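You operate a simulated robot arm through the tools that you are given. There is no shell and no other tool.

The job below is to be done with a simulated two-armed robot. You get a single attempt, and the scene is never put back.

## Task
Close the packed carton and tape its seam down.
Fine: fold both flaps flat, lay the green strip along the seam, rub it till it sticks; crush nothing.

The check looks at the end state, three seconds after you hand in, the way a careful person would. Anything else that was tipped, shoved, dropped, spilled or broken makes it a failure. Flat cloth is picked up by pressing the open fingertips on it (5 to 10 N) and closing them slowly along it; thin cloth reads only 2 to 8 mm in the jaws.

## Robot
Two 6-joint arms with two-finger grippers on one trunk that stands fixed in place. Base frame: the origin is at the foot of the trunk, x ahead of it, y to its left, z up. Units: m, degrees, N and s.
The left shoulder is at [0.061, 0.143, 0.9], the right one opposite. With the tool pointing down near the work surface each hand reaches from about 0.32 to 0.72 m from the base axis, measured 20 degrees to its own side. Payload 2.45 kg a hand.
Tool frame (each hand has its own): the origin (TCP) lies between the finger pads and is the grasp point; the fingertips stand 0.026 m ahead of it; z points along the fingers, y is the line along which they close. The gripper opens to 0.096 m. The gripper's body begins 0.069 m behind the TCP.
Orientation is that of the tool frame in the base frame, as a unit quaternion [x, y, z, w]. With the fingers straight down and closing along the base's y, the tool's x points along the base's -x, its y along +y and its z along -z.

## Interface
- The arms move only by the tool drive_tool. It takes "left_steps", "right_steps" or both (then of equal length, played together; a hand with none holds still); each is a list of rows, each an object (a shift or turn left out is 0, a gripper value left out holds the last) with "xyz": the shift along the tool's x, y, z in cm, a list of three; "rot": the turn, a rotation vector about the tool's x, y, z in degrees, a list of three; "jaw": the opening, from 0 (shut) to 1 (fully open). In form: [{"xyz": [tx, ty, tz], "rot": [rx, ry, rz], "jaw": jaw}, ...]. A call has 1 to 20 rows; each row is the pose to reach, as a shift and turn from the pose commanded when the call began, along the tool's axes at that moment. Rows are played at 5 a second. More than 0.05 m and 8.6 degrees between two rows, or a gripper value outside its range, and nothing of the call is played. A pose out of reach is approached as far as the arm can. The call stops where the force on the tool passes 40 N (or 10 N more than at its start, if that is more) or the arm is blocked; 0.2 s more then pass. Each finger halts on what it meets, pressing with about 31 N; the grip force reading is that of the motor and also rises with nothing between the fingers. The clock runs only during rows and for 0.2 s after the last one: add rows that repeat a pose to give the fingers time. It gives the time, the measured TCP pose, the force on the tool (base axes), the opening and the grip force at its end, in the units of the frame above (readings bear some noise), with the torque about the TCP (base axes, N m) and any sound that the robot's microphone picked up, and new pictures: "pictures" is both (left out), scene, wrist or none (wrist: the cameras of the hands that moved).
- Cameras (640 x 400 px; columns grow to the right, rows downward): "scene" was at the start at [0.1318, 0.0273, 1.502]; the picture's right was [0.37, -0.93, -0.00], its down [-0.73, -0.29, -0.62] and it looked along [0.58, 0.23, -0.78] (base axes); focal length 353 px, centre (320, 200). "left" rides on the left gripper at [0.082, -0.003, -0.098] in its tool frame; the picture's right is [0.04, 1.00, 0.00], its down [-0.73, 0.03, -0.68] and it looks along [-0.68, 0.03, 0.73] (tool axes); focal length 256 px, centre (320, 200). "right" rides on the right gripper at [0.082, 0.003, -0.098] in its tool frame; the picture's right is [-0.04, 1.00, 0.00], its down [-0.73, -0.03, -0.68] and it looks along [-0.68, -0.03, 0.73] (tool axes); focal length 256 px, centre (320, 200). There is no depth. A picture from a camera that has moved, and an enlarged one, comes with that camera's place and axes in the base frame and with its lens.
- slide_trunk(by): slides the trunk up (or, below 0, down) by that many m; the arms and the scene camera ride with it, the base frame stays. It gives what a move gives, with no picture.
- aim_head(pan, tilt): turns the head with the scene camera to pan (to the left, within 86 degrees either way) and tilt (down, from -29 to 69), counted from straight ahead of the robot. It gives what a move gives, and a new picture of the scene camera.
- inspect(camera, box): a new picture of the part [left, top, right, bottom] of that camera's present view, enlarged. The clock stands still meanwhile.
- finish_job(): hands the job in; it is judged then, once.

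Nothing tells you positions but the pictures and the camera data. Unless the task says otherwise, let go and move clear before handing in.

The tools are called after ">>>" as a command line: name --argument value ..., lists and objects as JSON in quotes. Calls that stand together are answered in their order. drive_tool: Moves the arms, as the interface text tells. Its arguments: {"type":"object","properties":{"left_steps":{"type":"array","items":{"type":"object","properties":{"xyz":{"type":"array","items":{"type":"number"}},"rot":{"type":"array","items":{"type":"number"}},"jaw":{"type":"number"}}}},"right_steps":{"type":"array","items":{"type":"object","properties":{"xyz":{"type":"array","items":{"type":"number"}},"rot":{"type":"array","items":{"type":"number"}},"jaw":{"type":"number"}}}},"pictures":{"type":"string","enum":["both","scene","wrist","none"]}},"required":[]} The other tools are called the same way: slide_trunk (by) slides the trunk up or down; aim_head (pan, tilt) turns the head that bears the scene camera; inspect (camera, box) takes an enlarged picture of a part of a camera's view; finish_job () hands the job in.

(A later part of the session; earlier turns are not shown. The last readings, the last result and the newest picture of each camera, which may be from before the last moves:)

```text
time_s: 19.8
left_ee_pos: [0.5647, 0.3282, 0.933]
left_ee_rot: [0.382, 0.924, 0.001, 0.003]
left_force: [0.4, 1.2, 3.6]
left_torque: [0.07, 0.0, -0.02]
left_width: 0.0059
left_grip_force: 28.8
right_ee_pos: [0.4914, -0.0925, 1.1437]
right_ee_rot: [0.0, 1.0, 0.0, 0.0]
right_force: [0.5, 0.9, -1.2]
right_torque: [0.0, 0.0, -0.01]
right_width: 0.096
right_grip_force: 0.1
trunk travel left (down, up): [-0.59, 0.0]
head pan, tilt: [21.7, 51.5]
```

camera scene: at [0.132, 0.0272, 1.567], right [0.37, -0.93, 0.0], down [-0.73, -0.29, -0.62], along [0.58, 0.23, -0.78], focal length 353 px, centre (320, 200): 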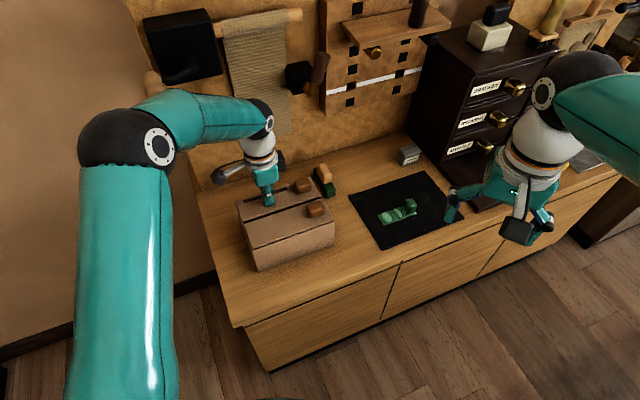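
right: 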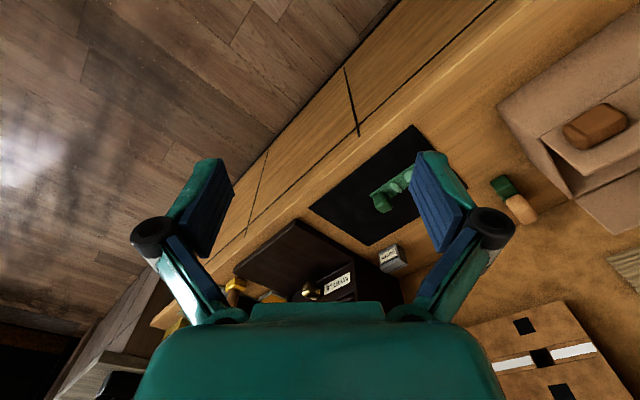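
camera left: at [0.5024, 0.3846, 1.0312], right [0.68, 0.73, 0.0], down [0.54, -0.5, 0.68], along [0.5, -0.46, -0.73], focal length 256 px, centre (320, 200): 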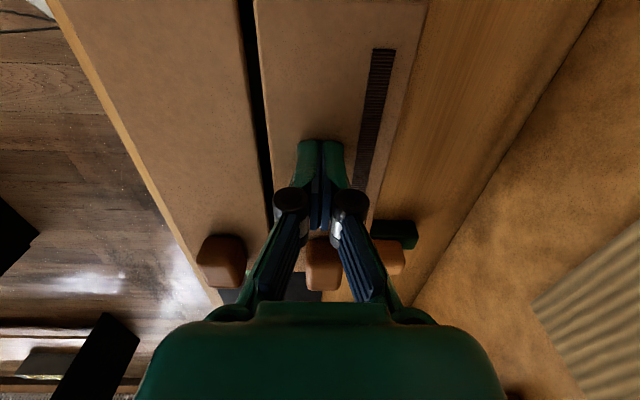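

I feel contact at about 3.6 N with the tip at z ≈ 0.907, so the far flap is seated flat. I'll lift away and check that both flaps stay.

>>> drive_tool --left_steps '[{"xyz": [0, 0, -0.5]}, {"xyz": [0, 0, -2]}, {"xyz": [0, 0, -5]}, {"xyz": [0, -1, -9]}, {"xyz": [0, -3, -12]}, {"xyz": [2, -4, -14]}, {"xyz": [4, -4, -16]}]' --pictures "both"

>>> inspect --camera "scene" --box '[225, 165, 345, 275]'

>>> inspect --camera "scene" --box '[340, 140, 480, 260]'

```text
time_s: 21.4
left_ee_pos: [0.5067, 0.3293, 1.0923]
left_ee_rot: [0.383, 0.924, -0.001, 0.001]
left_force: [0.2, 0.0, -0.2]
left_torque: [-0.01, -0.03, -0.02]
left_width: 0.0002
left_grip_force: 28.5
right_ee_pos: [0.4911, -0.0915, 1.1452]
right_ee_rot: [0.0, 1.0, 0.001, 0.0]
right_force: [-0.1, -0.6, -0.5]
right_torque: [0.05, -0.03, 0.02]
right_width: 0.0961
right_grip_force: 0.1
trunk travel left (down, up): [-0.59, 0.0]
head pan, tilt: [21.7, 51.5]
camera scene: at [0.1312, 0.0273, 1.5671], right [0.37, -0.93, 0.0], down [-0.73, -0.29, -0.62], along [0.58, 0.23, -0.78], focal length 353 px, centre (320, 200)
camera left: at [0.4449, 0.3841, 1.1896], right [0.68, 0.73, 0.0], down [0.54, -0.5, 0.68], along [0.5, -0.46, -0.73], focal length 256 px, centre (320, 200)
```

scene: 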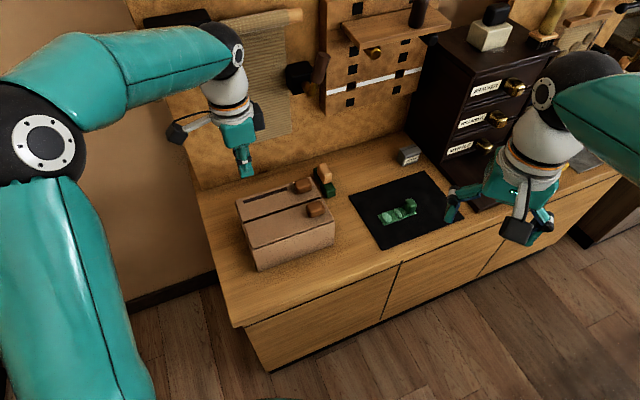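
left: 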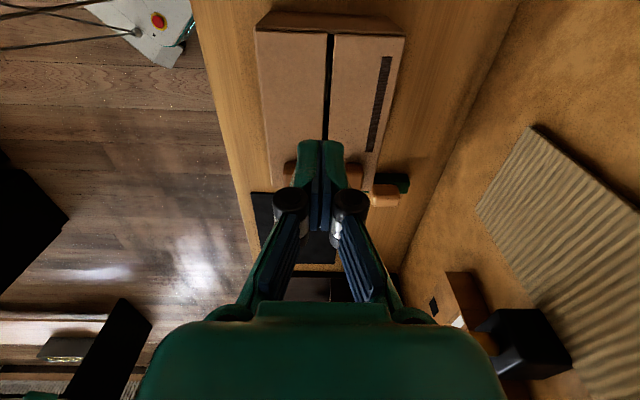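

```text
3.64 times, centred on (285, 220) of scene
camera zoom: at [0.1312, 0.0273, 1.5671], right [0.37, -0.93, 0.0], down [-0.73, -0.29, -0.62], along [0.58, 0.23, -0.78], focal length 1284 px, centre (447, 127)
```

zoom: 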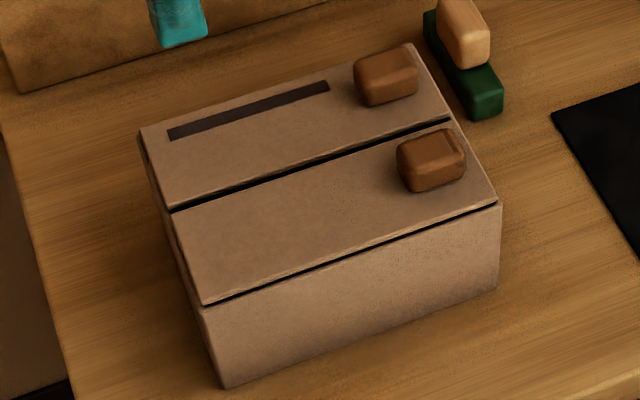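

```text
3.33 times, centred on (410, 200) of scene
camera zoom: at [0.1312, 0.0273, 1.5671], right [0.37, -0.93, 0.0], down [-0.73, -0.29, -0.62], along [0.58, 0.23, -0.78], focal length 1177 px, centre (20, 200)
```

zoom: 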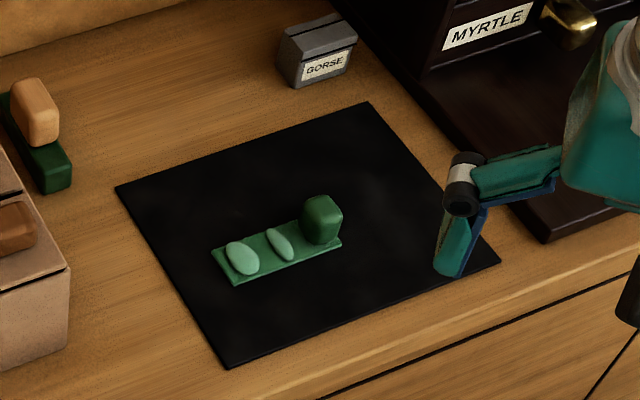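

Both flaps lie flat and stay down. The seam's centre is about (0.560, 0.289) and it runs at about -46 degrees. Next I'll measure the green strip and its cube grip closely.

>>> inspect --camera "scene" --box '[368, 188, 432, 228]'

>>> inspect --camera "right" --box '[300, 120, 460, 240]'

>>> inspect --camera "scene" --box '[230, 170, 340, 240]'

```text
10.00 times, centred on (400, 208) of scene
camera zoom: at [0.1312, 0.0273, 1.5671], right [0.37, -0.93, 0.0], down [-0.73, -0.29, -0.62], along [0.58, 0.23, -0.78], focal length 3531 px, centre (-480, 120)
```

zoom: 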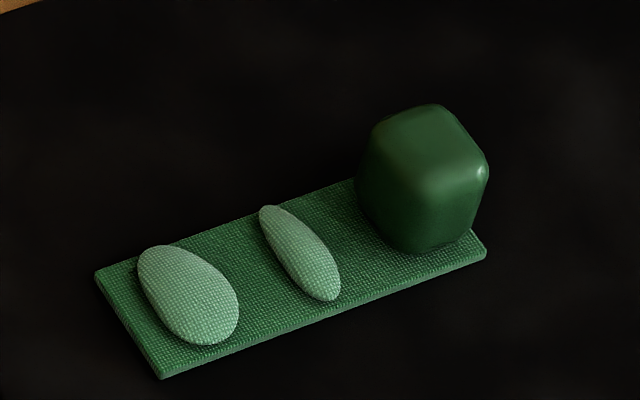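

```text
3.33 times, centred on (380, 180) of right
camera zoom: at [0.4084, -0.0887, 1.2426], right [0.04, 1.0, 0.0], down [0.73, -0.03, 0.68], along [0.68, -0.03, -0.73], focal length 853 px, centre (120, 267)
```

zoom: 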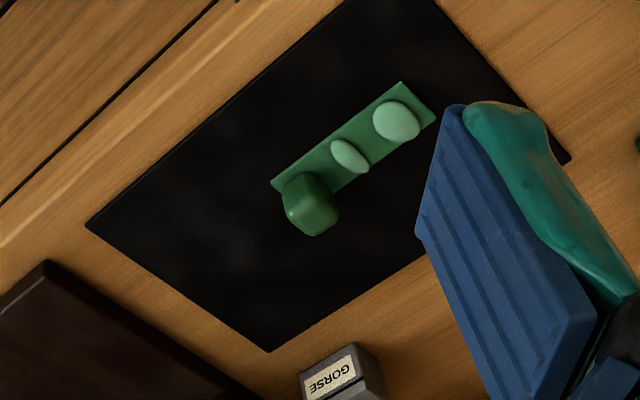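

```text
5.71 times, centred on (285, 205) of scene
camera zoom: at [0.1312, 0.0273, 1.5671], right [0.37, -0.93, 0.0], down [-0.73, -0.29, -0.62], along [0.58, 0.23, -0.78], focal length 2018 px, centre (520, 171)
```

zoom: 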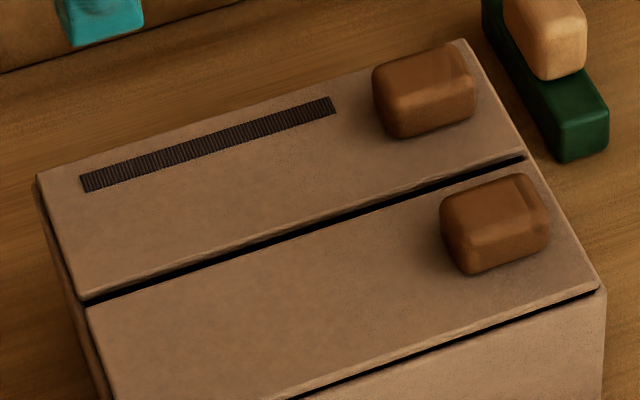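

The strip is about 0.10 × 0.035 m, centred near (0.726, 0.042). Its cube grip is at about (0.754, 0.016), near the +a end. I'll turn the right hand -45 degrees so it closes along the strip's length, and bring it closer at a safe height.

>>> drive_tool --right_steps '[{"xyz": [-2, 0.6, 1.8], "rot": [0, 0, -6.5]}, {"xyz": [-4, 1.3, 3.6], "rot": [0, 0, -13]}, {"xyz": [-6, 2, 5.4], "rot": [0, 0, -19.5]}, {"xyz": [-8, 2.6, 7.2], "rot": [0, 0, -26]}, {"xyz": [-10, 3.3, 9.1], "rot": [0, 0, -32.5]}, {"xyz": [-12, 4, 11], "rot": [0, 0, -39]}, {"xyz": [-14, 4.6, 12.8], "rot": [0, 0, -45]}, {"xyz": [-15.9, 5.15, 14.5], "rot": [0, 0, -45]}, {"xyz": [-15.9, 5.15, 14.5], "rot": [0, 0, -45]}]' --pictures "both"

```text
time_s: 23.4
left_ee_pos: [0.5064, 0.3277, 1.0913]
left_ee_rot: [0.384, 0.923, 0.0, 0.002]
left_force: [-1.1, -1.1, 0.3]
left_torque: [-0.03, -0.01, -0.02]
left_width: 0.0001
left_grip_force: 28.8
right_ee_pos: [0.6496, -0.0395, 1.0001]
right_ee_rot: [-0.383, 0.924, 0.0, -0.001]
right_force: [-0.1, 0.6, 0.4]
right_torque: [-0.04, 0.01, 0.02]
right_width: 0.096
right_grip_force: 0.0
trunk travel left (down, up): [-0.59, 0.0]
head pan, tilt: [21.7, 51.5]
camera scene: at [0.1312, 0.027, 1.5671], right [0.37, -0.93, 0.0], down [-0.73, -0.29, -0.62], along [0.58, 0.23, -0.78], focal length 353 px, centre (320, 200)
camera right: at [0.5881, -0.0962, 1.0973], right [-0.68, 0.73, 0.0], down [0.54, 0.5, 0.68], along [0.5, 0.46, -0.73], focal length 256 px, centre (320, 200)
```

scene: 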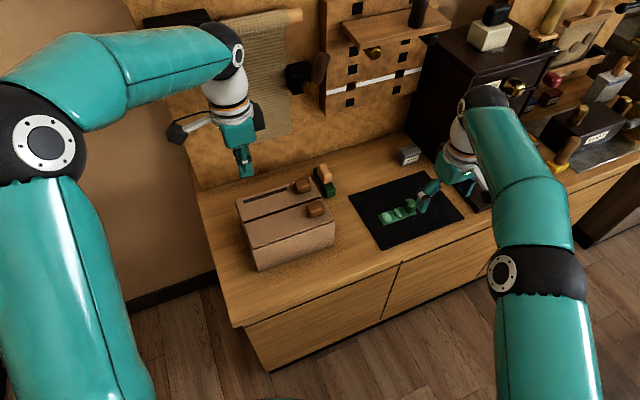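
right: 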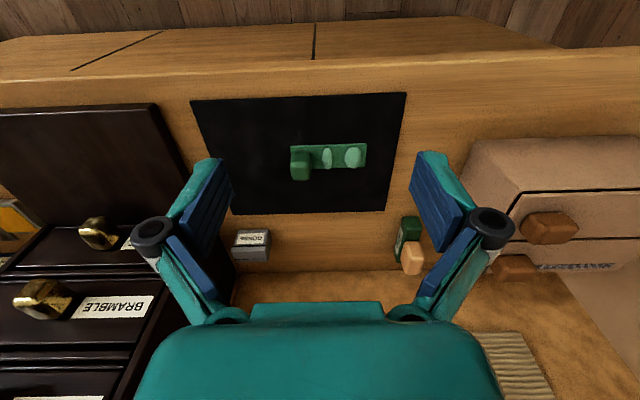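

The right hand is turned and the wrist camera sees the strip well. I'll zoom in to refine its position.

>>> inspect --camera "right" --box '[270, 120, 390, 200]'

```text
5.00 times, centred on (330, 160) of right
camera zoom: at [0.5881, -0.0962, 1.0973], right [-0.68, 0.73, 0.0], down [0.54, 0.5, 0.68], along [0.5, 0.46, -0.73], focal length 1280 px, centre (270, 400)
```

zoom: 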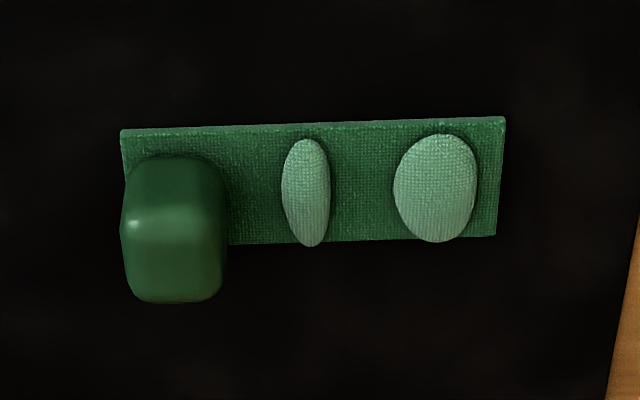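

The wrist view refines the cube centre to about (0.750, 0.018) with its top at z ≈ 0.832. I'll tilt the right hand 20 degrees outward, half close its jaws, and move to a pre-grasp pose back along the approach line.

>>> drive_tool --right_steps '[{"xyz": [-1.8, -0.8, 1.7], "rot": [0, -5, 0], "jaw": 0.48}, {"xyz": [-3.6, -1.6, 3.4], "rot": [0, -10, 0], "jaw": 0.48}, {"xyz": [-5.4, -2.4, 5.1], "rot": [0, -15, 0], "jaw": 0.48}, {"xyz": [-7.2, -3.1, 6.8], "rot": [0, -20, 0], "jaw": 0.48}, {"xyz": [-7.2, -3.1, 6.8], "rot": [0, -20, 0], "jaw": 0.48}]' --pictures "both"

>>> inspect --camera "right" --box '[220, 80, 460, 260]'

```text
time_s: 24.6
left_ee_pos: [0.5069, 0.3294, 1.0926]
left_ee_rot: [0.383, 0.924, -0.001, 0.001]
left_force: [0.6, -0.6, 0.3]
left_torque: [0.0, -0.03, -0.02]
left_width: 0.0
left_grip_force: 28.5
right_ee_pos: [0.7228, -0.0118, 0.9305]
right_ee_rot: [-0.376, 0.91, 0.066, 0.162]
right_force: [0.5, -1.1, 0.6]
right_torque: [-0.01, 0.0, 0.05]
right_width: 0.0459
right_grip_force: 0.0
trunk travel left (down, up): [-0.59, 0.0]
head pan, tilt: [21.7, 51.5]
camera scene: at [0.1316, 0.0272, 1.5671], right [0.37, -0.93, 0.0], down [-0.73, -0.29, -0.62], along [0.58, 0.23, -0.78], focal length 353 px, centre (320, 200)
camera right: at [0.6422, -0.0884, 0.9952], right [-0.68, 0.73, 0.01], down [0.34, 0.3, 0.89], along [0.65, 0.61, -0.46], focal length 256 px, centre (320, 200)
```

scene: 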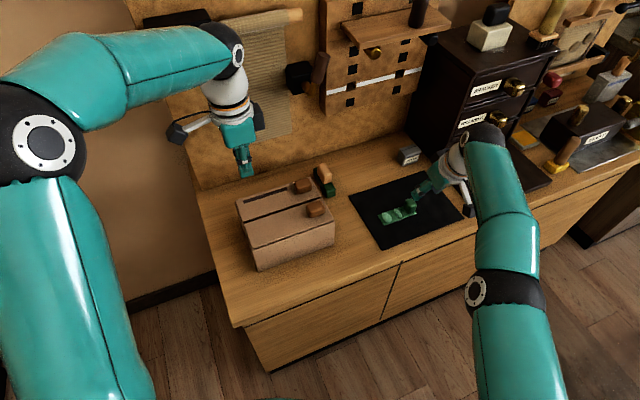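
right: 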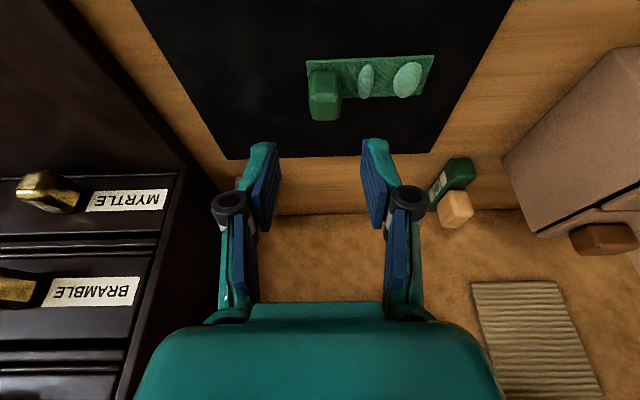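

```text
2.22 times, centred on (340, 170) of right
camera zoom: at [0.6422, -0.0884, 0.9952], right [-0.68, 0.73, 0.01], down [0.34, 0.3, 0.89], along [0.65, 0.61, -0.46], focal length 569 px, centre (276, 267)
```

zoom: 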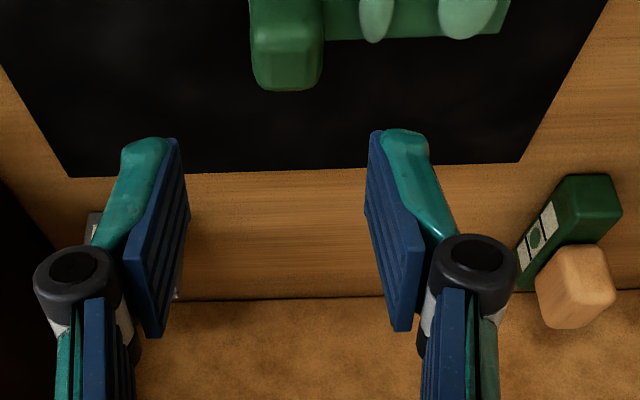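

The cube is about 2–3 mm toward the strip side of the jaw centre. I'll correct for that and advance 8 cm along the approach line, then look again.

>>> drive_tool --right_steps '[{"xyz": [0, 0.1, 3]}, {"xyz": [0, 0.2, 5.5]}, {"xyz": [0, 0.2, 7.5]}, {"xyz": [0, 0.2, 7.5]}]' --pictures "both"

>>> inspect --camera "right" --box '[220, 60, 460, 240]'

>>> inspect --camera "scene" --box '[360, 160, 460, 240]'

```text
time_s: 25.6
left_ee_pos: [0.5083, 0.3287, 1.0918]
left_ee_rot: [0.383, 0.924, 0.0, 0.002]
left_force: [0.3, -0.4, 1.3]
left_torque: [0.0, -0.01, -0.02]
left_width: 0.0003
left_grip_force: 28.4
right_ee_pos: [0.7179, 0.0046, 0.8643]
right_ee_rot: [-0.377, 0.91, 0.067, 0.16]
right_force: [0.2, -0.8, 0.5]
right_torque: [-0.02, 0.0, -0.02]
right_width: 0.0463
right_grip_force: 0.0
right hand out of reach, approached as far as the arm can: row 1, 2, 3, 4
trunk travel left (down, up): [-0.59, 0.0]
head pan, tilt: [21.7, 51.5]
camera scene: at [0.1321, 0.0274, 1.567], right [0.37, -0.93, 0.0], down [-0.73, -0.29, -0.62], along [0.58, 0.23, -0.78], focal length 353 px, centre (320, 200)
camera right: at [0.6377, -0.0719, 0.9289], right [-0.68, 0.73, 0.01], down [0.34, 0.3, 0.89], along [0.65, 0.61, -0.46], focal length 256 px, centre (320, 200)
```

scene: 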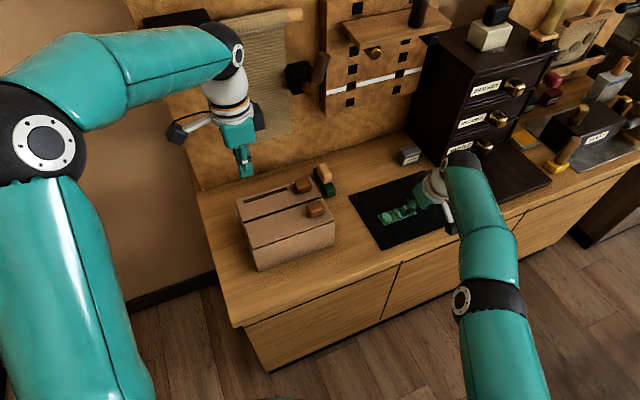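
right: 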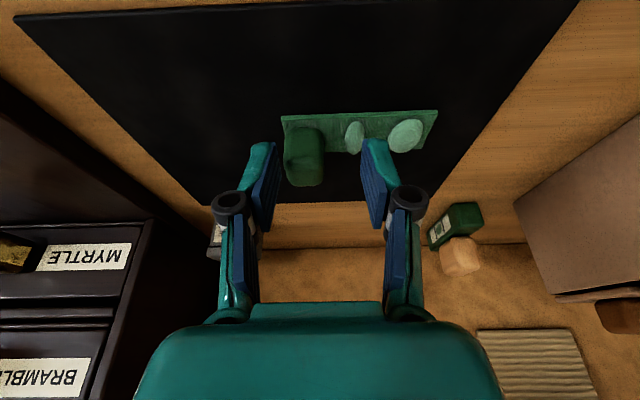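

```text
2.22 times, centred on (340, 150) of right
camera zoom: at [0.6377, -0.0719, 0.9289], right [-0.68, 0.73, 0.01], down [0.34, 0.3, 0.89], along [0.65, 0.61, -0.46], focal length 569 px, centre (276, 311)
```

zoom: 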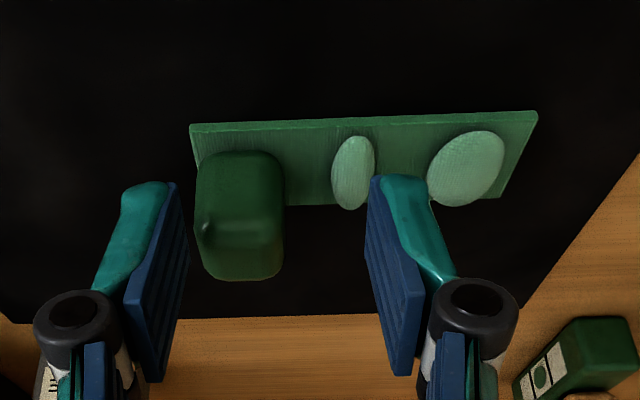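

```text
5.00 times, centred on (410, 200) of scene
camera zoom: at [0.1321, 0.0274, 1.567], right [0.37, -0.93, 0.0], down [-0.73, -0.29, -0.62], along [0.58, 0.23, -0.78], focal length 1766 px, centre (-130, 200)
```

zoom: 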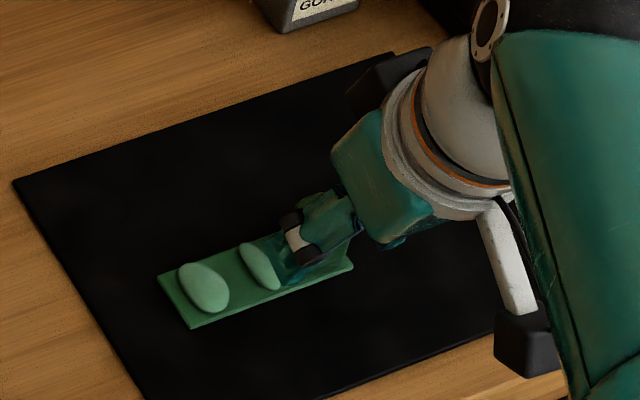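

The right hand stopped short: the pose is at its reach limit, about 3 cm from the cube. I'll look at the arm's shape to see whether the elbow is straight or something else limits it.

>>> inspect --camera "scene" --box '[390, 130, 590, 400]'

>>> aim_head --pan -10 --tilt 50

```text
1.48 times, centred on (490, 265) of scene
camera zoom: at [0.1321, 0.0274, 1.567], right [0.37, -0.93, 0.0], down [-0.73, -0.29, -0.62], along [0.58, 0.23, -0.78], focal length 523 px, centre (68, 104)
```

zoom: 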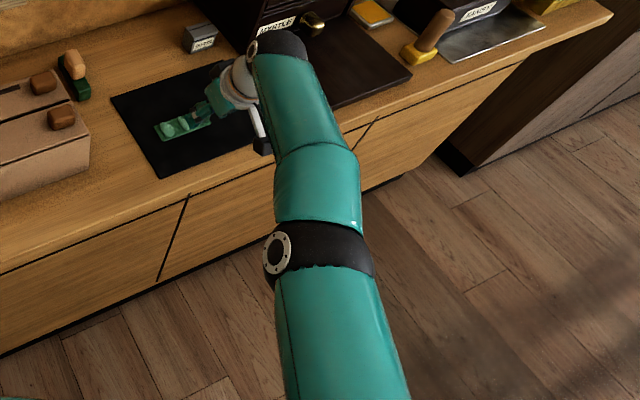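

```text
time_s: 26.6
left_ee_pos: [0.5085, 0.329, 1.0913]
left_ee_rot: [0.383, 0.924, -0.001, 0.001]
left_force: [-0.3, -0.4, -0.1]
left_torque: [-0.04, 0.04, 0.0]
left_width: 0.0
left_grip_force: 28.7
right_ee_pos: [0.7201, 0.005, 0.8645]
right_ee_rot: [-0.376, 0.91, 0.065, 0.16]
right_force: [-0.5, 0.9, 0.7]
right_torque: [-0.04, 0.0, 0.01]
right_width: 0.0463
right_grip_force: 0.1
trunk travel left (down, up): [-0.59, 0.0]
head pan, tilt: [-10.0, 50.0]
camera scene: at [0.1379, -0.0139, 1.569], right [-0.17, -0.98, 0.0], down [-0.76, 0.13, -0.64], along [0.63, -0.11, -0.77], focal length 353 px, centre (320, 200)
```

scene: 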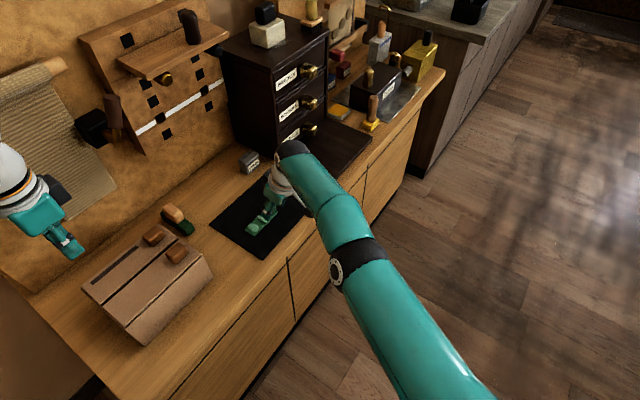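

The right arm is near full stretch. From the geometry, the left arm closing across the strip with a 45 degree tilt along it has slightly better reach, and it avoids the knobs when placing. I'll withdraw the right arm first and aim the head back.

>>> drive_tool --right_steps '[{"xyz": [0, 0, -4]}, {"xyz": [0, 0, -8]}, {"xyz": [3, 0, -10]}, {"xyz": [7, 0, -12]}, {"xyz": [11, 0, -14]}, {"xyz": [15, 0, -16]}, {"xyz": [19, 0, -19]}, {"xyz": [22, 0, -22]}]' --pictures "none"

>>> aim_head --pan 15 --tilt 50

>>> slide_trunk --by -0.065

```text
time_s: 28.4
left_ee_pos: [0.5071, 0.3287, 1.0931]
left_ee_rot: [0.383, 0.924, 0.001, 0.001]
left_force: [-0.3, 0.6, 0.2]
left_torque: [0.01, -0.05, 0.01]
left_width: 0.0
left_grip_force: 28.1
right_ee_pos: [0.5206, -0.1978, 0.9985]
right_ee_rot: [-0.377, 0.91, 0.067, 0.161]
right_force: [0.0, 0.2, 0.5]
right_torque: [0.0, -0.01, 0.0]
right_width: 0.0461
right_grip_force: 0.1
trunk travel left (down, up): [-0.59, 0.0]
head pan, tilt: [-10.0, 50.0]
```

```text
time_s: 29.3
left_ee_pos: [0.5077, 0.3287, 1.0924]
left_ee_rot: [0.384, 0.923, -0.001, 0.002]
left_force: [0.5, -0.8, -0.7]
left_torque: [-0.02, 0.0, -0.03]
left_width: 0.0001
left_grip_force: 28.9
right_ee_pos: [0.5209, -0.1973, 0.9974]
right_ee_rot: [-0.377, 0.91, 0.067, 0.16]
right_force: [0.3, 1.0, 0.4]
right_torque: [0.03, 0.01, -0.01]
right_width: 0.0458
right_grip_force: 0.1
trunk travel left (down, up): [-0.59, 0.0]
head pan, tilt: [15.0, 50.0]
camera scene: at [0.1359, 0.0192, 1.5691], right [0.26, -0.97, 0.0], down [-0.74, -0.2, -0.64], along [0.62, 0.17, -0.77], focal length 353 px, centre (320, 200)
```

scene: 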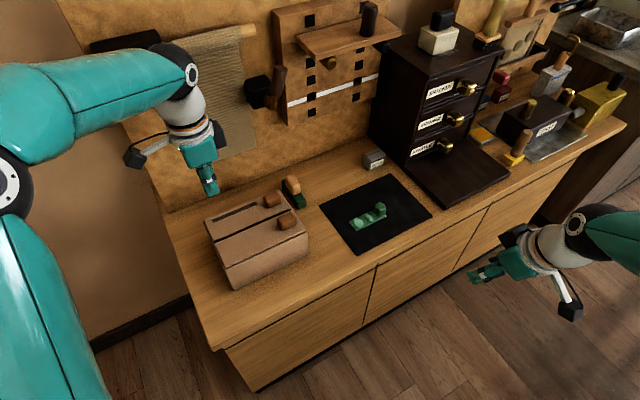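

```text
time_s: 30.3
left_ee_pos: [0.5066, 0.3277, 1.0275]
left_ee_rot: [0.384, 0.923, 0.0, 0.002]
left_force: [-0.1, -0.3, 1.3]
left_torque: [0.01, -0.01, -0.02]
left_width: 0.0
left_grip_force: 28.5
right_ee_pos: [0.5221, -0.1977, 0.9327]
right_ee_rot: [-0.376, 0.91, 0.066, 0.161]
right_force: [0.1, 0.0, -0.8]
right_torque: [-0.01, 0.03, 0.01]
right_width: 0.0459
right_grip_force: 0.1
trunk travel left (down, up): [-0.525, 0.065]
head pan, tilt: [15.0, 50.0]
```

The right arm is out of the way and the strip hasn't moved. The left hand will now travel over the carton toward the strip, tilting to 45 degrees as it goes and opening its jaws to about 58 mm.

>>> drive_tool --left_steps '[{"xyz": [-3.3, -0.5, 0], "rot": [0, -4.5, 0], "jaw": 0.3}, {"xyz": [-6.6, -1.0, 0], "rot": [0, -9, 0], "jaw": 0.6}, {"xyz": [-9.9, -1.5, 0], "rot": [0, -13.5, 0], "jaw": 0.6}, {"xyz": [-13.2, -2.0, 0], "rot": [0, -18, 0], "jaw": 0.6}, {"xyz": [-16.5, -2.5, 0], "rot": [0, -22.5, 0], "jaw": 0.6}, {"xyz": [-19.8, -3.0, 0], "rot": [0, -27, 0], "jaw": 0.6}, {"xyz": [-23.1, -3.5, 0], "rot": [0, -31.5, 0], "jaw": 0.6}, {"xyz": [-26.4, -4.0, 0], "rot": [0, -36, 0], "jaw": 0.6}, {"xyz": [-29.7, -4.6, 0], "rot": [0, -40.5, 0], "jaw": 0.6}, {"xyz": [-32.8, -4.6, 0], "rot": [0, -45, 0], "jaw": 0.6}, {"xyz": [-32.8, -4.6, 0], "rot": [0, -45, 0], "jaw": 0.6}]' --pictures "both"

```text
time_s: 32.7
left_ee_pos: [0.7063, 0.0656, 1.0287]
left_ee_rot: [0.354, 0.852, -0.147, 0.356]
left_force: [0.3, 0.2, -0.4]
left_torque: [-0.01, 0.02, -0.05]
left_width: 0.0577
left_grip_force: 0.0
right_ee_pos: [0.5207, -0.1963, 0.9319]
right_ee_rot: [-0.377, 0.91, 0.067, 0.16]
right_force: [-0.1, -0.2, 0.2]
right_torque: [0.01, -0.04, -0.04]
right_width: 0.0462
right_grip_force: 0.1
trunk travel left (down, up): [-0.525, 0.065]
head pan, tilt: [15.0, 50.0]
camera scene: at [0.1356, 0.0194, 1.5041], right [0.26, -0.97, 0.0], down [-0.74, -0.2, -0.64], along [0.62, 0.17, -0.77], focal length 353 px, centre (320, 200)
camera left: at [0.6124, 0.1528, 1.0393], right [0.69, 0.73, -0.03], down [0.04, 0.0, 1.0], along [0.73, -0.69, -0.03], focal length 256 px, centre (320, 200)
```

scene: 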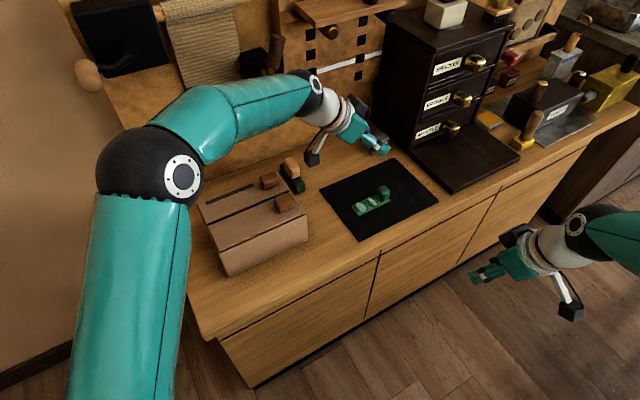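
left: 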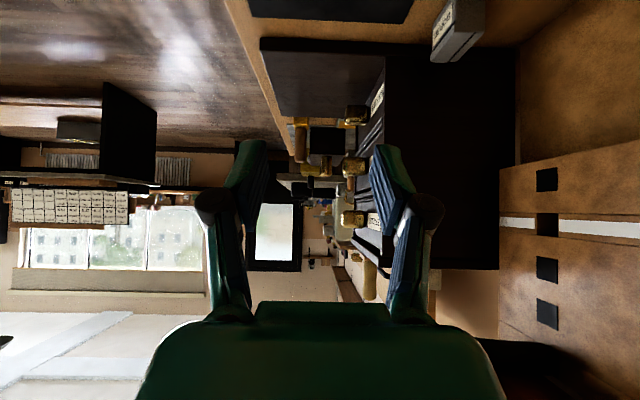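

The arm is well bent here and the pose is fully reached. I'll descend toward the cube, stopping with the tips about 3 cm above it for a check.

>>> drive_tool --left_steps '[{"xyz": [2.0, 0, 3.3]}, {"xyz": [4.0, -0.1, 6.6]}, {"xyz": [6.0, -0.15, 9.9]}, {"xyz": [7.9, -0.15, 13.1]}, {"xyz": [7.9, -0.15, 13.1]}]' --pictures "both"

>>> inspect --camera "left" --box '[200, 60, 460, 260]'

>>> inspect --camera "scene" --box '[300, 110, 460, 250]'

```text
time_s: 33.9
left_ee_pos: [0.7303, 0.0388, 0.88]
left_ee_rot: [0.353, 0.853, -0.146, 0.356]
left_force: [-0.2, -0.1, 0.6]
left_torque: [0.02, 0.01, 0.0]
left_width: 0.0575
left_grip_force: 0.0
right_ee_pos: [0.522, -0.1979, 0.9314]
right_ee_rot: [-0.377, 0.91, 0.066, 0.161]
right_force: [-0.5, 0.4, 0.8]
right_torque: [-0.01, 0.01, -0.01]
right_width: 0.046
right_grip_force: 0.1
trunk travel left (down, up): [-0.525, 0.065]
head pan, tilt: [15.0, 50.0]
camera scene: at [0.1358, 0.0193, 1.5041], right [0.26, -0.97, 0.0], down [-0.74, -0.2, -0.64], along [0.62, 0.17, -0.77], focal length 353 px, centre (320, 200)
camera left: at [0.6372, 0.1258, 0.8898], right [0.69, 0.73, -0.03], down [0.05, 0.0, 1.0], along [0.73, -0.69, -0.04], focal length 256 px, centre (320, 200)
```

scene: 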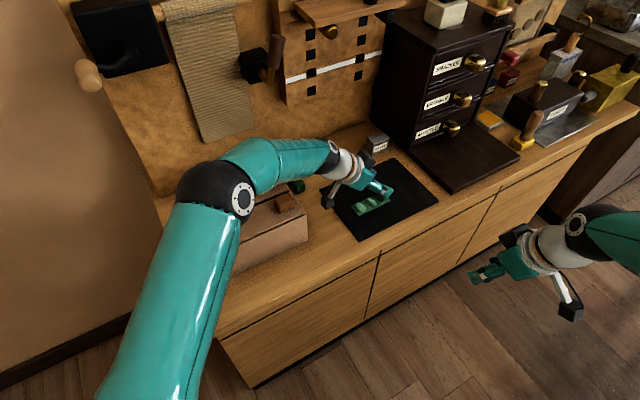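
left: 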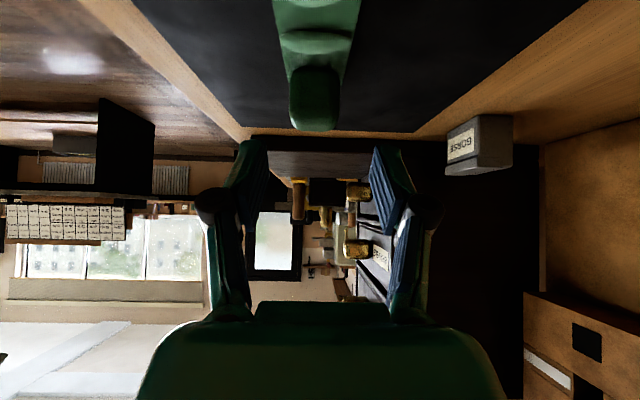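

```text
2.00 times, centred on (330, 160) of left
camera zoom: at [0.6372, 0.1258, 0.8898], right [0.69, 0.73, -0.03], down [0.05, 0.0, 1.0], along [0.73, -0.69, -0.04], focal length 512 px, centre (300, 280)
```

zoom: 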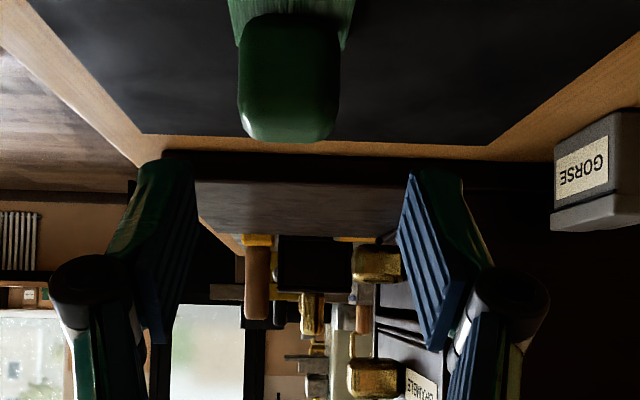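

```text
2.86 times, centred on (380, 180) of scene
camera zoom: at [0.1358, 0.0193, 1.5041], right [0.26, -0.97, 0.0], down [-0.74, -0.2, -0.64], along [0.62, 0.17, -0.77], focal length 1009 px, centre (149, 257)
```

zoom: 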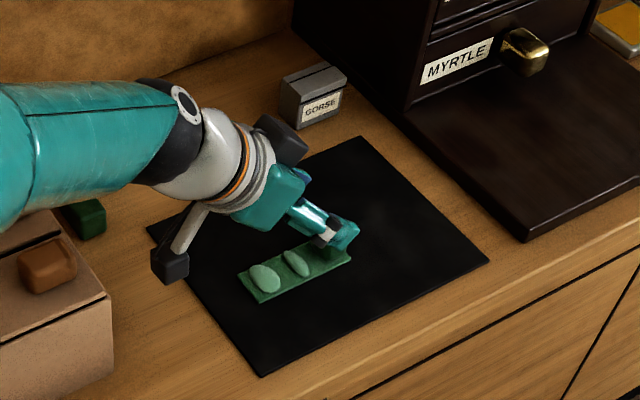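

The cube sits about 4 mm toward -b of the jaw centre. I'll correct this and lower until the fingertips straddle the cube just above the strip.

>>> drive_tool --left_steps '[{"xyz": [0.5, -0.2, 1.1]}, {"xyz": [1.0, -0.35, 2.2]}, {"xyz": [1.5, -0.35, 3.2]}, {"xyz": [2.0, -0.35, 4.3]}, {"xyz": [2.0, -0.35, 4.3]}]' --pictures "both"

>>> inspect --camera "left" --box '[200, 60, 460, 260]'

>>> inspect --camera "scene" --box '[340, 150, 420, 220]'

```text
time_s: 35.1
left_ee_pos: [0.7395, 0.0232, 0.8343]
left_ee_rot: [0.354, 0.853, -0.147, 0.355]
left_force: [-0.4, 0.5, 0.5]
left_torque: [-0.02, 0.02, -0.02]
left_width: 0.0575
left_grip_force: 0.0
right_ee_pos: [0.5216, -0.1967, 0.9323]
right_ee_rot: [-0.376, 0.91, 0.066, 0.161]
right_force: [0.0, -0.3, 0.4]
right_torque: [0.01, -0.03, 0.01]
right_width: 0.0461
right_grip_force: 0.0
trunk travel left (down, up): [-0.525, 0.065]
head pan, tilt: [15.0, 50.0]
camera scene: at [0.1361, 0.0193, 1.504], right [0.26, -0.97, 0.0], down [-0.74, -0.2, -0.64], along [0.62, 0.17, -0.77], focal length 353 px, centre (320, 200)
camera left: at [0.6461, 0.1107, 0.8455], right [0.69, 0.73, -0.03], down [0.05, 0.0, 1.0], along [0.73, -0.69, -0.04], focal length 256 px, centre (320, 200)
```

scene: 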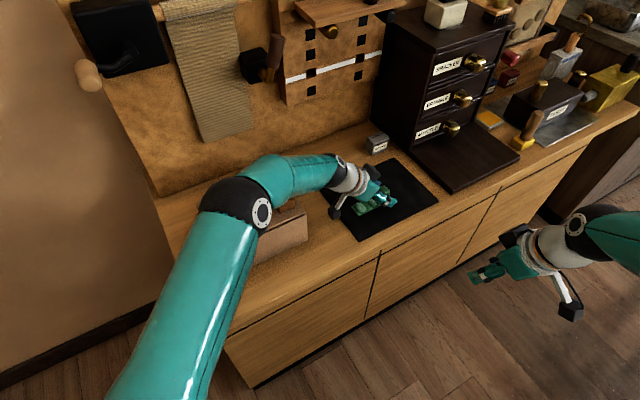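
left: 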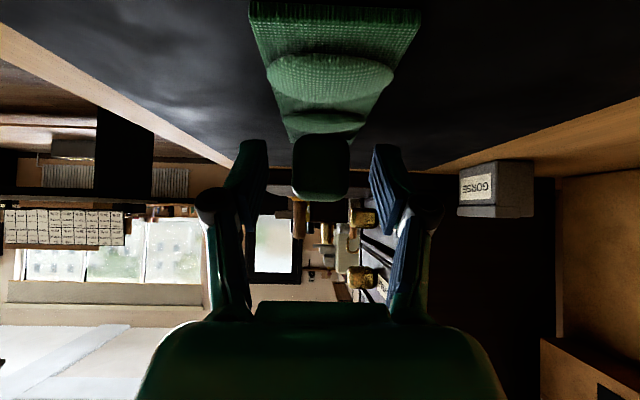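

```text
2.00 times, centred on (330, 160) of left
camera zoom: at [0.6461, 0.1107, 0.8455], right [0.69, 0.73, -0.03], down [0.05, 0.0, 1.0], along [0.73, -0.69, -0.04], focal length 512 px, centre (300, 280)
```

zoom: 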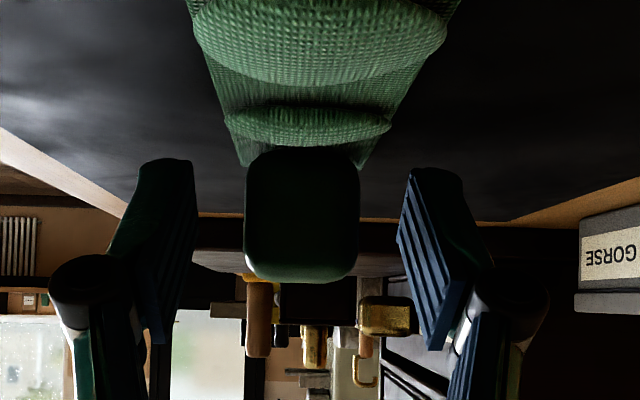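

```text
5.71 times, centred on (380, 185) of scene
camera zoom: at [0.1361, 0.0193, 1.504], right [0.26, -0.97, 0.0], down [-0.74, -0.2, -0.64], along [0.62, 0.17, -0.77], focal length 2018 px, centre (-23, 286)
```

zoom: 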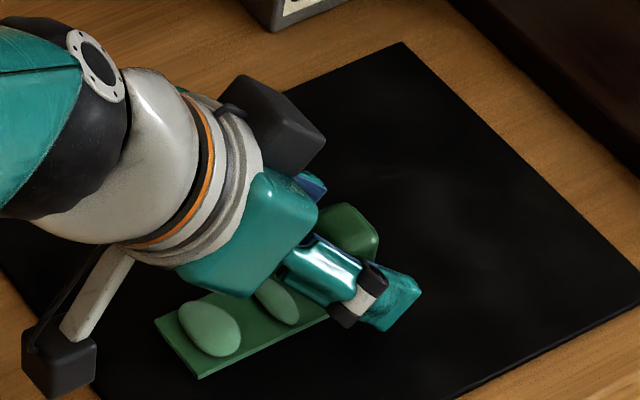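

The cube is centred between the open fingers. I'll close slowly onto it and read the width.

>>> drive_tool --left_steps '[{"jaw": 0.5}, {"jaw": 0.42}, {"jaw": 0.36}, {"jaw": 0.32}, {"jaw": 0.28}, {"jaw": 0.24}, {"jaw": 0.2}, {"jaw": 0.2}]' --pictures "wrist"

>>> inspect --camera "left" --box '[200, 0, 460, 200]'

>>> inspect --camera "scene" --box '[340, 150, 420, 220]'

```text
time_s: 36.9
left_ee_pos: [0.7402, 0.0246, 0.8352]
left_ee_rot: [0.354, 0.853, -0.148, 0.355]
left_force: [-0.2, 1.0, 1.4]
left_torque: [-0.05, 0.0, 0.04]
left_width: 0.0285
left_grip_force: 30.9
right_ee_pos: [0.5215, -0.1972, 0.9334]
right_ee_rot: [-0.376, 0.91, 0.067, 0.161]
right_force: [0.0, 0.2, 0.3]
right_torque: [0.0, -0.03, 0.01]
right_width: 0.0459
right_grip_force: 0.0
trunk travel left (down, up): [-0.525, 0.065]
head pan, tilt: [15.0, 50.0]
camera left: at [0.6462, 0.1107, 0.8458], right [0.69, 0.73, -0.03], down [0.05, 0.0, 1.0], along [0.72, -0.69, -0.04], focal length 256 px, centre (320, 200)
```

left: 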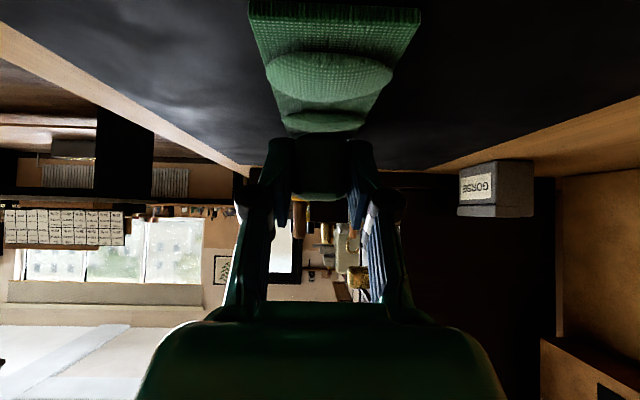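

```text
2.00 times, centred on (330, 100) of left
camera zoom: at [0.6462, 0.1107, 0.8458], right [0.69, 0.73, -0.03], down [0.05, 0.0, 1.0], along [0.72, -0.69, -0.04], focal length 512 px, centre (300, 400)
```

zoom: 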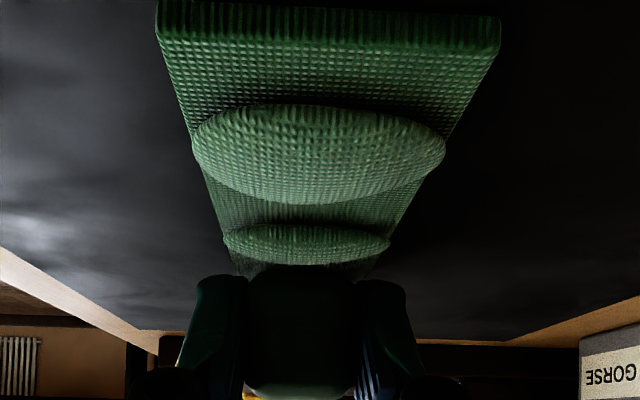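

```text
5.71 times, centred on (380, 185) of scene
camera zoom: at [0.1363, 0.0193, 1.504], right [0.26, -0.97, 0.0], down [-0.74, -0.2, -0.64], along [0.62, 0.17, -0.77], focal length 2018 px, centre (-23, 286)
```

zoom: 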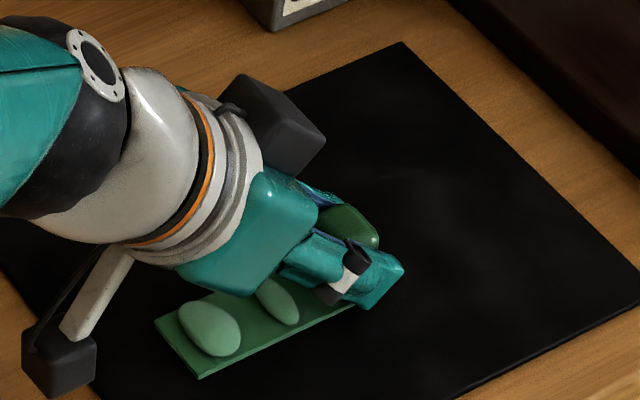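

The cube is gripped at 28.5 mm. I'll lift it straight up a few centimetres and see how the strip behaves.

>>> drive_tool --left_steps '[{"xyz": [-0.4, 0, -0.4]}, {"xyz": [-1.0, 0, -1.0]}, {"xyz": [-2.0, 0, -2.0]}, {"xyz": [-3.5, 0, -3.5]}, {"xyz": [-3.5, 0, -3.5]}]' --pictures "both"

>>> inspect --camera "left" --box '[200, 0, 460, 200]'

>>> inspect --camera "scene" --box '[330, 130, 430, 220]'

```text
time_s: 38.1
left_ee_pos: [0.7398, 0.0231, 0.8839]
left_ee_rot: [0.355, 0.853, -0.148, 0.354]
left_force: [0.0, -0.2, -1.1]
left_torque: [-0.01, -0.01, -0.02]
left_width: 0.0287
left_grip_force: 30.8
right_ee_pos: [0.522, -0.1968, 0.9318]
right_ee_rot: [-0.377, 0.91, 0.067, 0.16]
right_force: [-0.3, 0.3, 1.0]
right_torque: [-0.03, -0.01, 0.0]
right_width: 0.0463
right_grip_force: 0.1
trunk travel left (down, up): [-0.525, 0.065]
head pan, tilt: [15.0, 50.0]
camera scene: at [0.1367, 0.0193, 1.504], right [0.26, -0.97, 0.0], down [-0.74, -0.2, -0.64], along [0.62, 0.17, -0.77], focal length 353 px, centre (320, 200)
camera left: at [0.6458, 0.1106, 0.8947], right [0.69, 0.73, -0.03], down [0.05, -0.01, 1.0], along [0.72, -0.69, -0.04], focal length 256 px, centre (320, 200)
```

scene: 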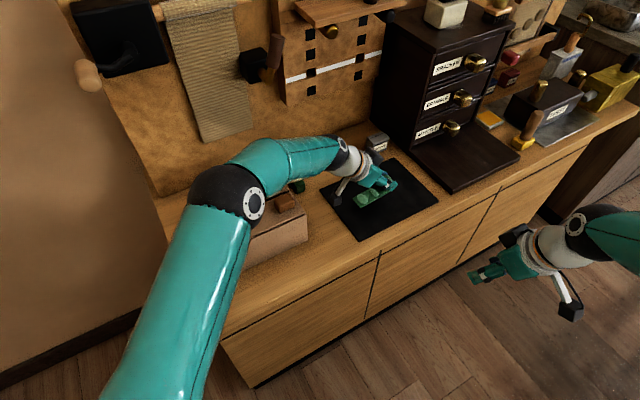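
left: 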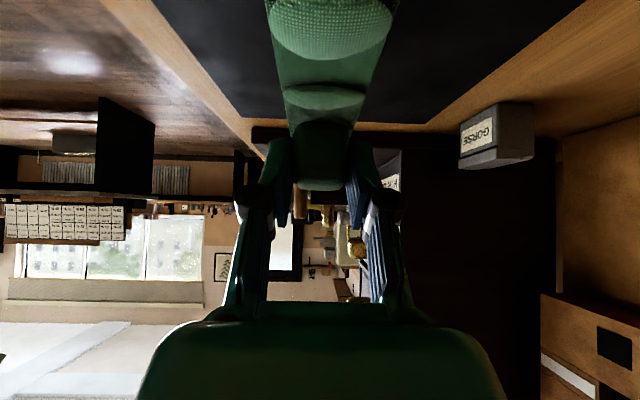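

```text
2.00 times, centred on (330, 100) of left
camera zoom: at [0.6458, 0.1106, 0.8947], right [0.69, 0.73, -0.03], down [0.05, -0.01, 1.0], along [0.72, -0.69, -0.04], focal length 512 px, centre (300, 400)
```

zoom: 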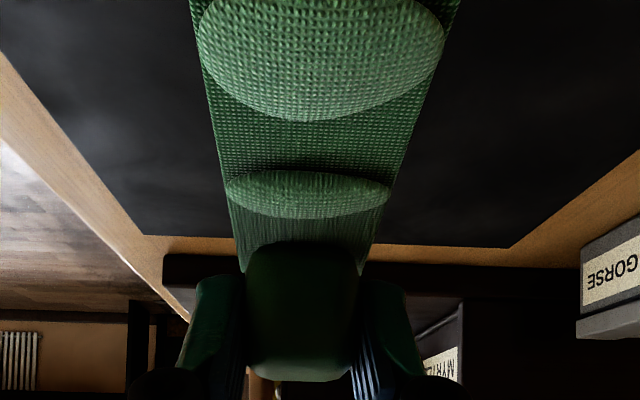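

```text
4.44 times, centred on (380, 175) of scene
camera zoom: at [0.1367, 0.0193, 1.504], right [0.26, -0.97, 0.0], down [-0.74, -0.2, -0.64], along [0.62, 0.17, -0.77], focal length 1569 px, centre (53, 311)
```

zoom: 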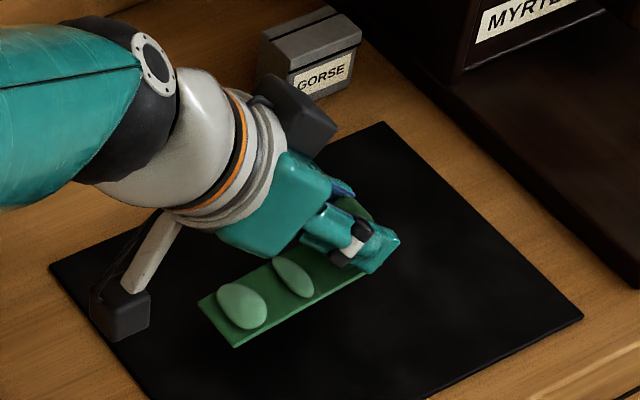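

The strip came up with the cube, its free end drooping about 13 degrees in the grip. That will level out when it's set down. I'll carry it up and over to above the seam, keeping the same orientation.

>>> drive_tool --left_steps '[{"xyz": [-1.42, 0, -1.41]}, {"xyz": [-2.84, 0, -2.82]}, {"xyz": [-3.91, 0.1, -4.58]}, {"xyz": [-4.97, 0.3, -6.35]}, {"xyz": [-5.69, 0.6, -8.47]}, {"xyz": [-6.4, 1.0, -10.58]}, {"xyz": [-6.05, 1.5, -12.35]}, {"xyz": [-5.71, 2.0, -14.12]}, {"xyz": [-4.65, 2.5, -15.89]}, {"xyz": [-3.6, 3.0, -17.67]}, {"xyz": [-2.19, 3.5, -19.08]}, {"xyz": [-0.78, 4.0, -20.5]}, {"xyz": [0.63, 4.5, -21.92]}, {"xyz": [2.04, 5.0, -23.34]}, {"xyz": [3.45, 5.3, -24.76]}, {"xyz": [4.86, 5.6, -26.18]}, {"xyz": [6.27, 5.8, -27.6]}, {"xyz": [7.68, 6.0, -29.02]}, {"xyz": [8.8, 6.0, -30.15]}, {"xyz": [9.92, 6.0, -31.28]}]' --pictures "both"

>>> inspect --camera "left" --box '[200, 0, 460, 200]'

>>> inspect --camera "scene" --box '[190, 110, 330, 240]'

```text
time_s: 42.3
left_ee_pos: [0.5762, 0.272, 1.0342]
left_ee_rot: [0.354, 0.853, -0.147, 0.355]
left_force: [-0.4, -0.7, -0.7]
left_torque: [-0.06, 0.01, -0.03]
left_width: 0.0286
left_grip_force: 30.7
right_ee_pos: [0.5217, -0.1972, 0.9332]
right_ee_rot: [-0.377, 0.91, 0.067, 0.16]
right_force: [-0.3, -0.3, -0.5]
right_torque: [0.0, 0.02, 0.0]
right_width: 0.0459
right_grip_force: 0.0
trunk travel left (down, up): [-0.525, 0.065]
head pan, tilt: [15.0, 50.0]
camera scene: at [0.1357, 0.0195, 1.5041], right [0.26, -0.97, 0.0], down [-0.74, -0.2, -0.64], along [0.62, 0.17, -0.77], focal length 353 px, centre (320, 200)
camera left: at [0.4828, 0.3596, 1.0444], right [0.69, 0.73, -0.03], down [0.05, 0.0, 1.0], along [0.72, -0.69, -0.04], focal length 256 px, centre (320, 200)
```

scene: 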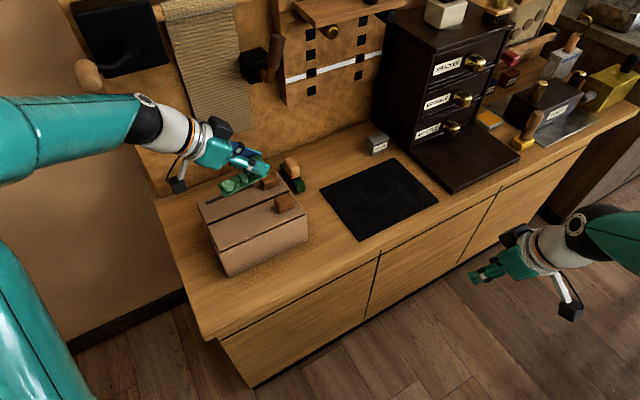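
left: 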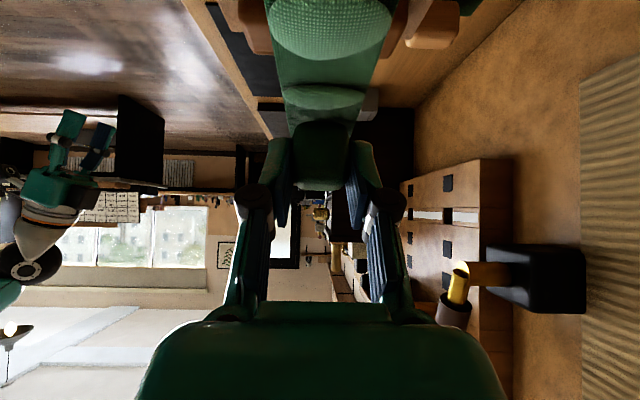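

```text
2.00 times, centred on (330, 100) of left
camera zoom: at [0.4828, 0.3596, 1.0444], right [0.69, 0.73, -0.03], down [0.05, 0.0, 1.0], along [0.72, -0.69, -0.04], focal length 512 px, centre (300, 400)
```

zoom: 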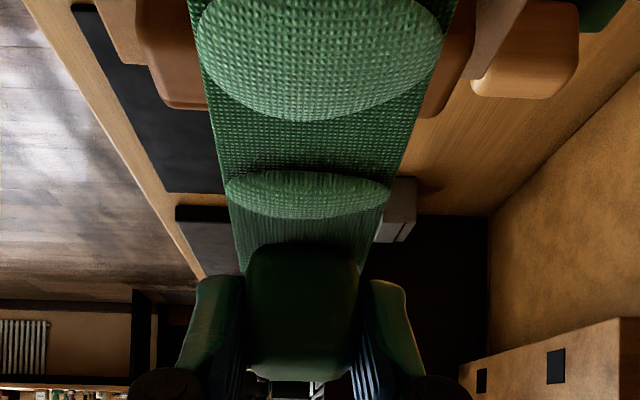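

```text
3.08 times, centred on (260, 175) of scene
camera zoom: at [0.1357, 0.0195, 1.5041], right [0.26, -0.97, 0.0], down [-0.74, -0.2, -0.64], along [0.62, 0.17, -0.77], focal length 1086 px, centre (505, 277)
```

zoom: 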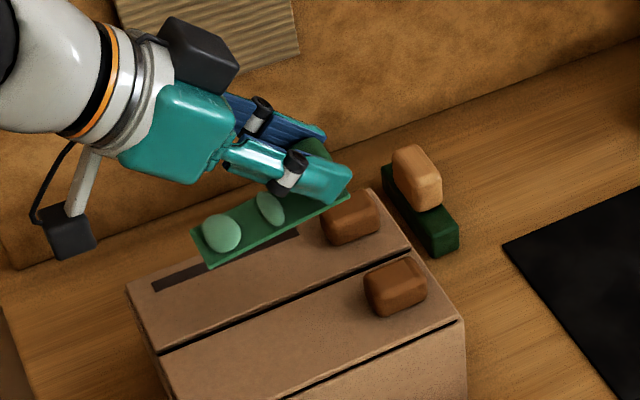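

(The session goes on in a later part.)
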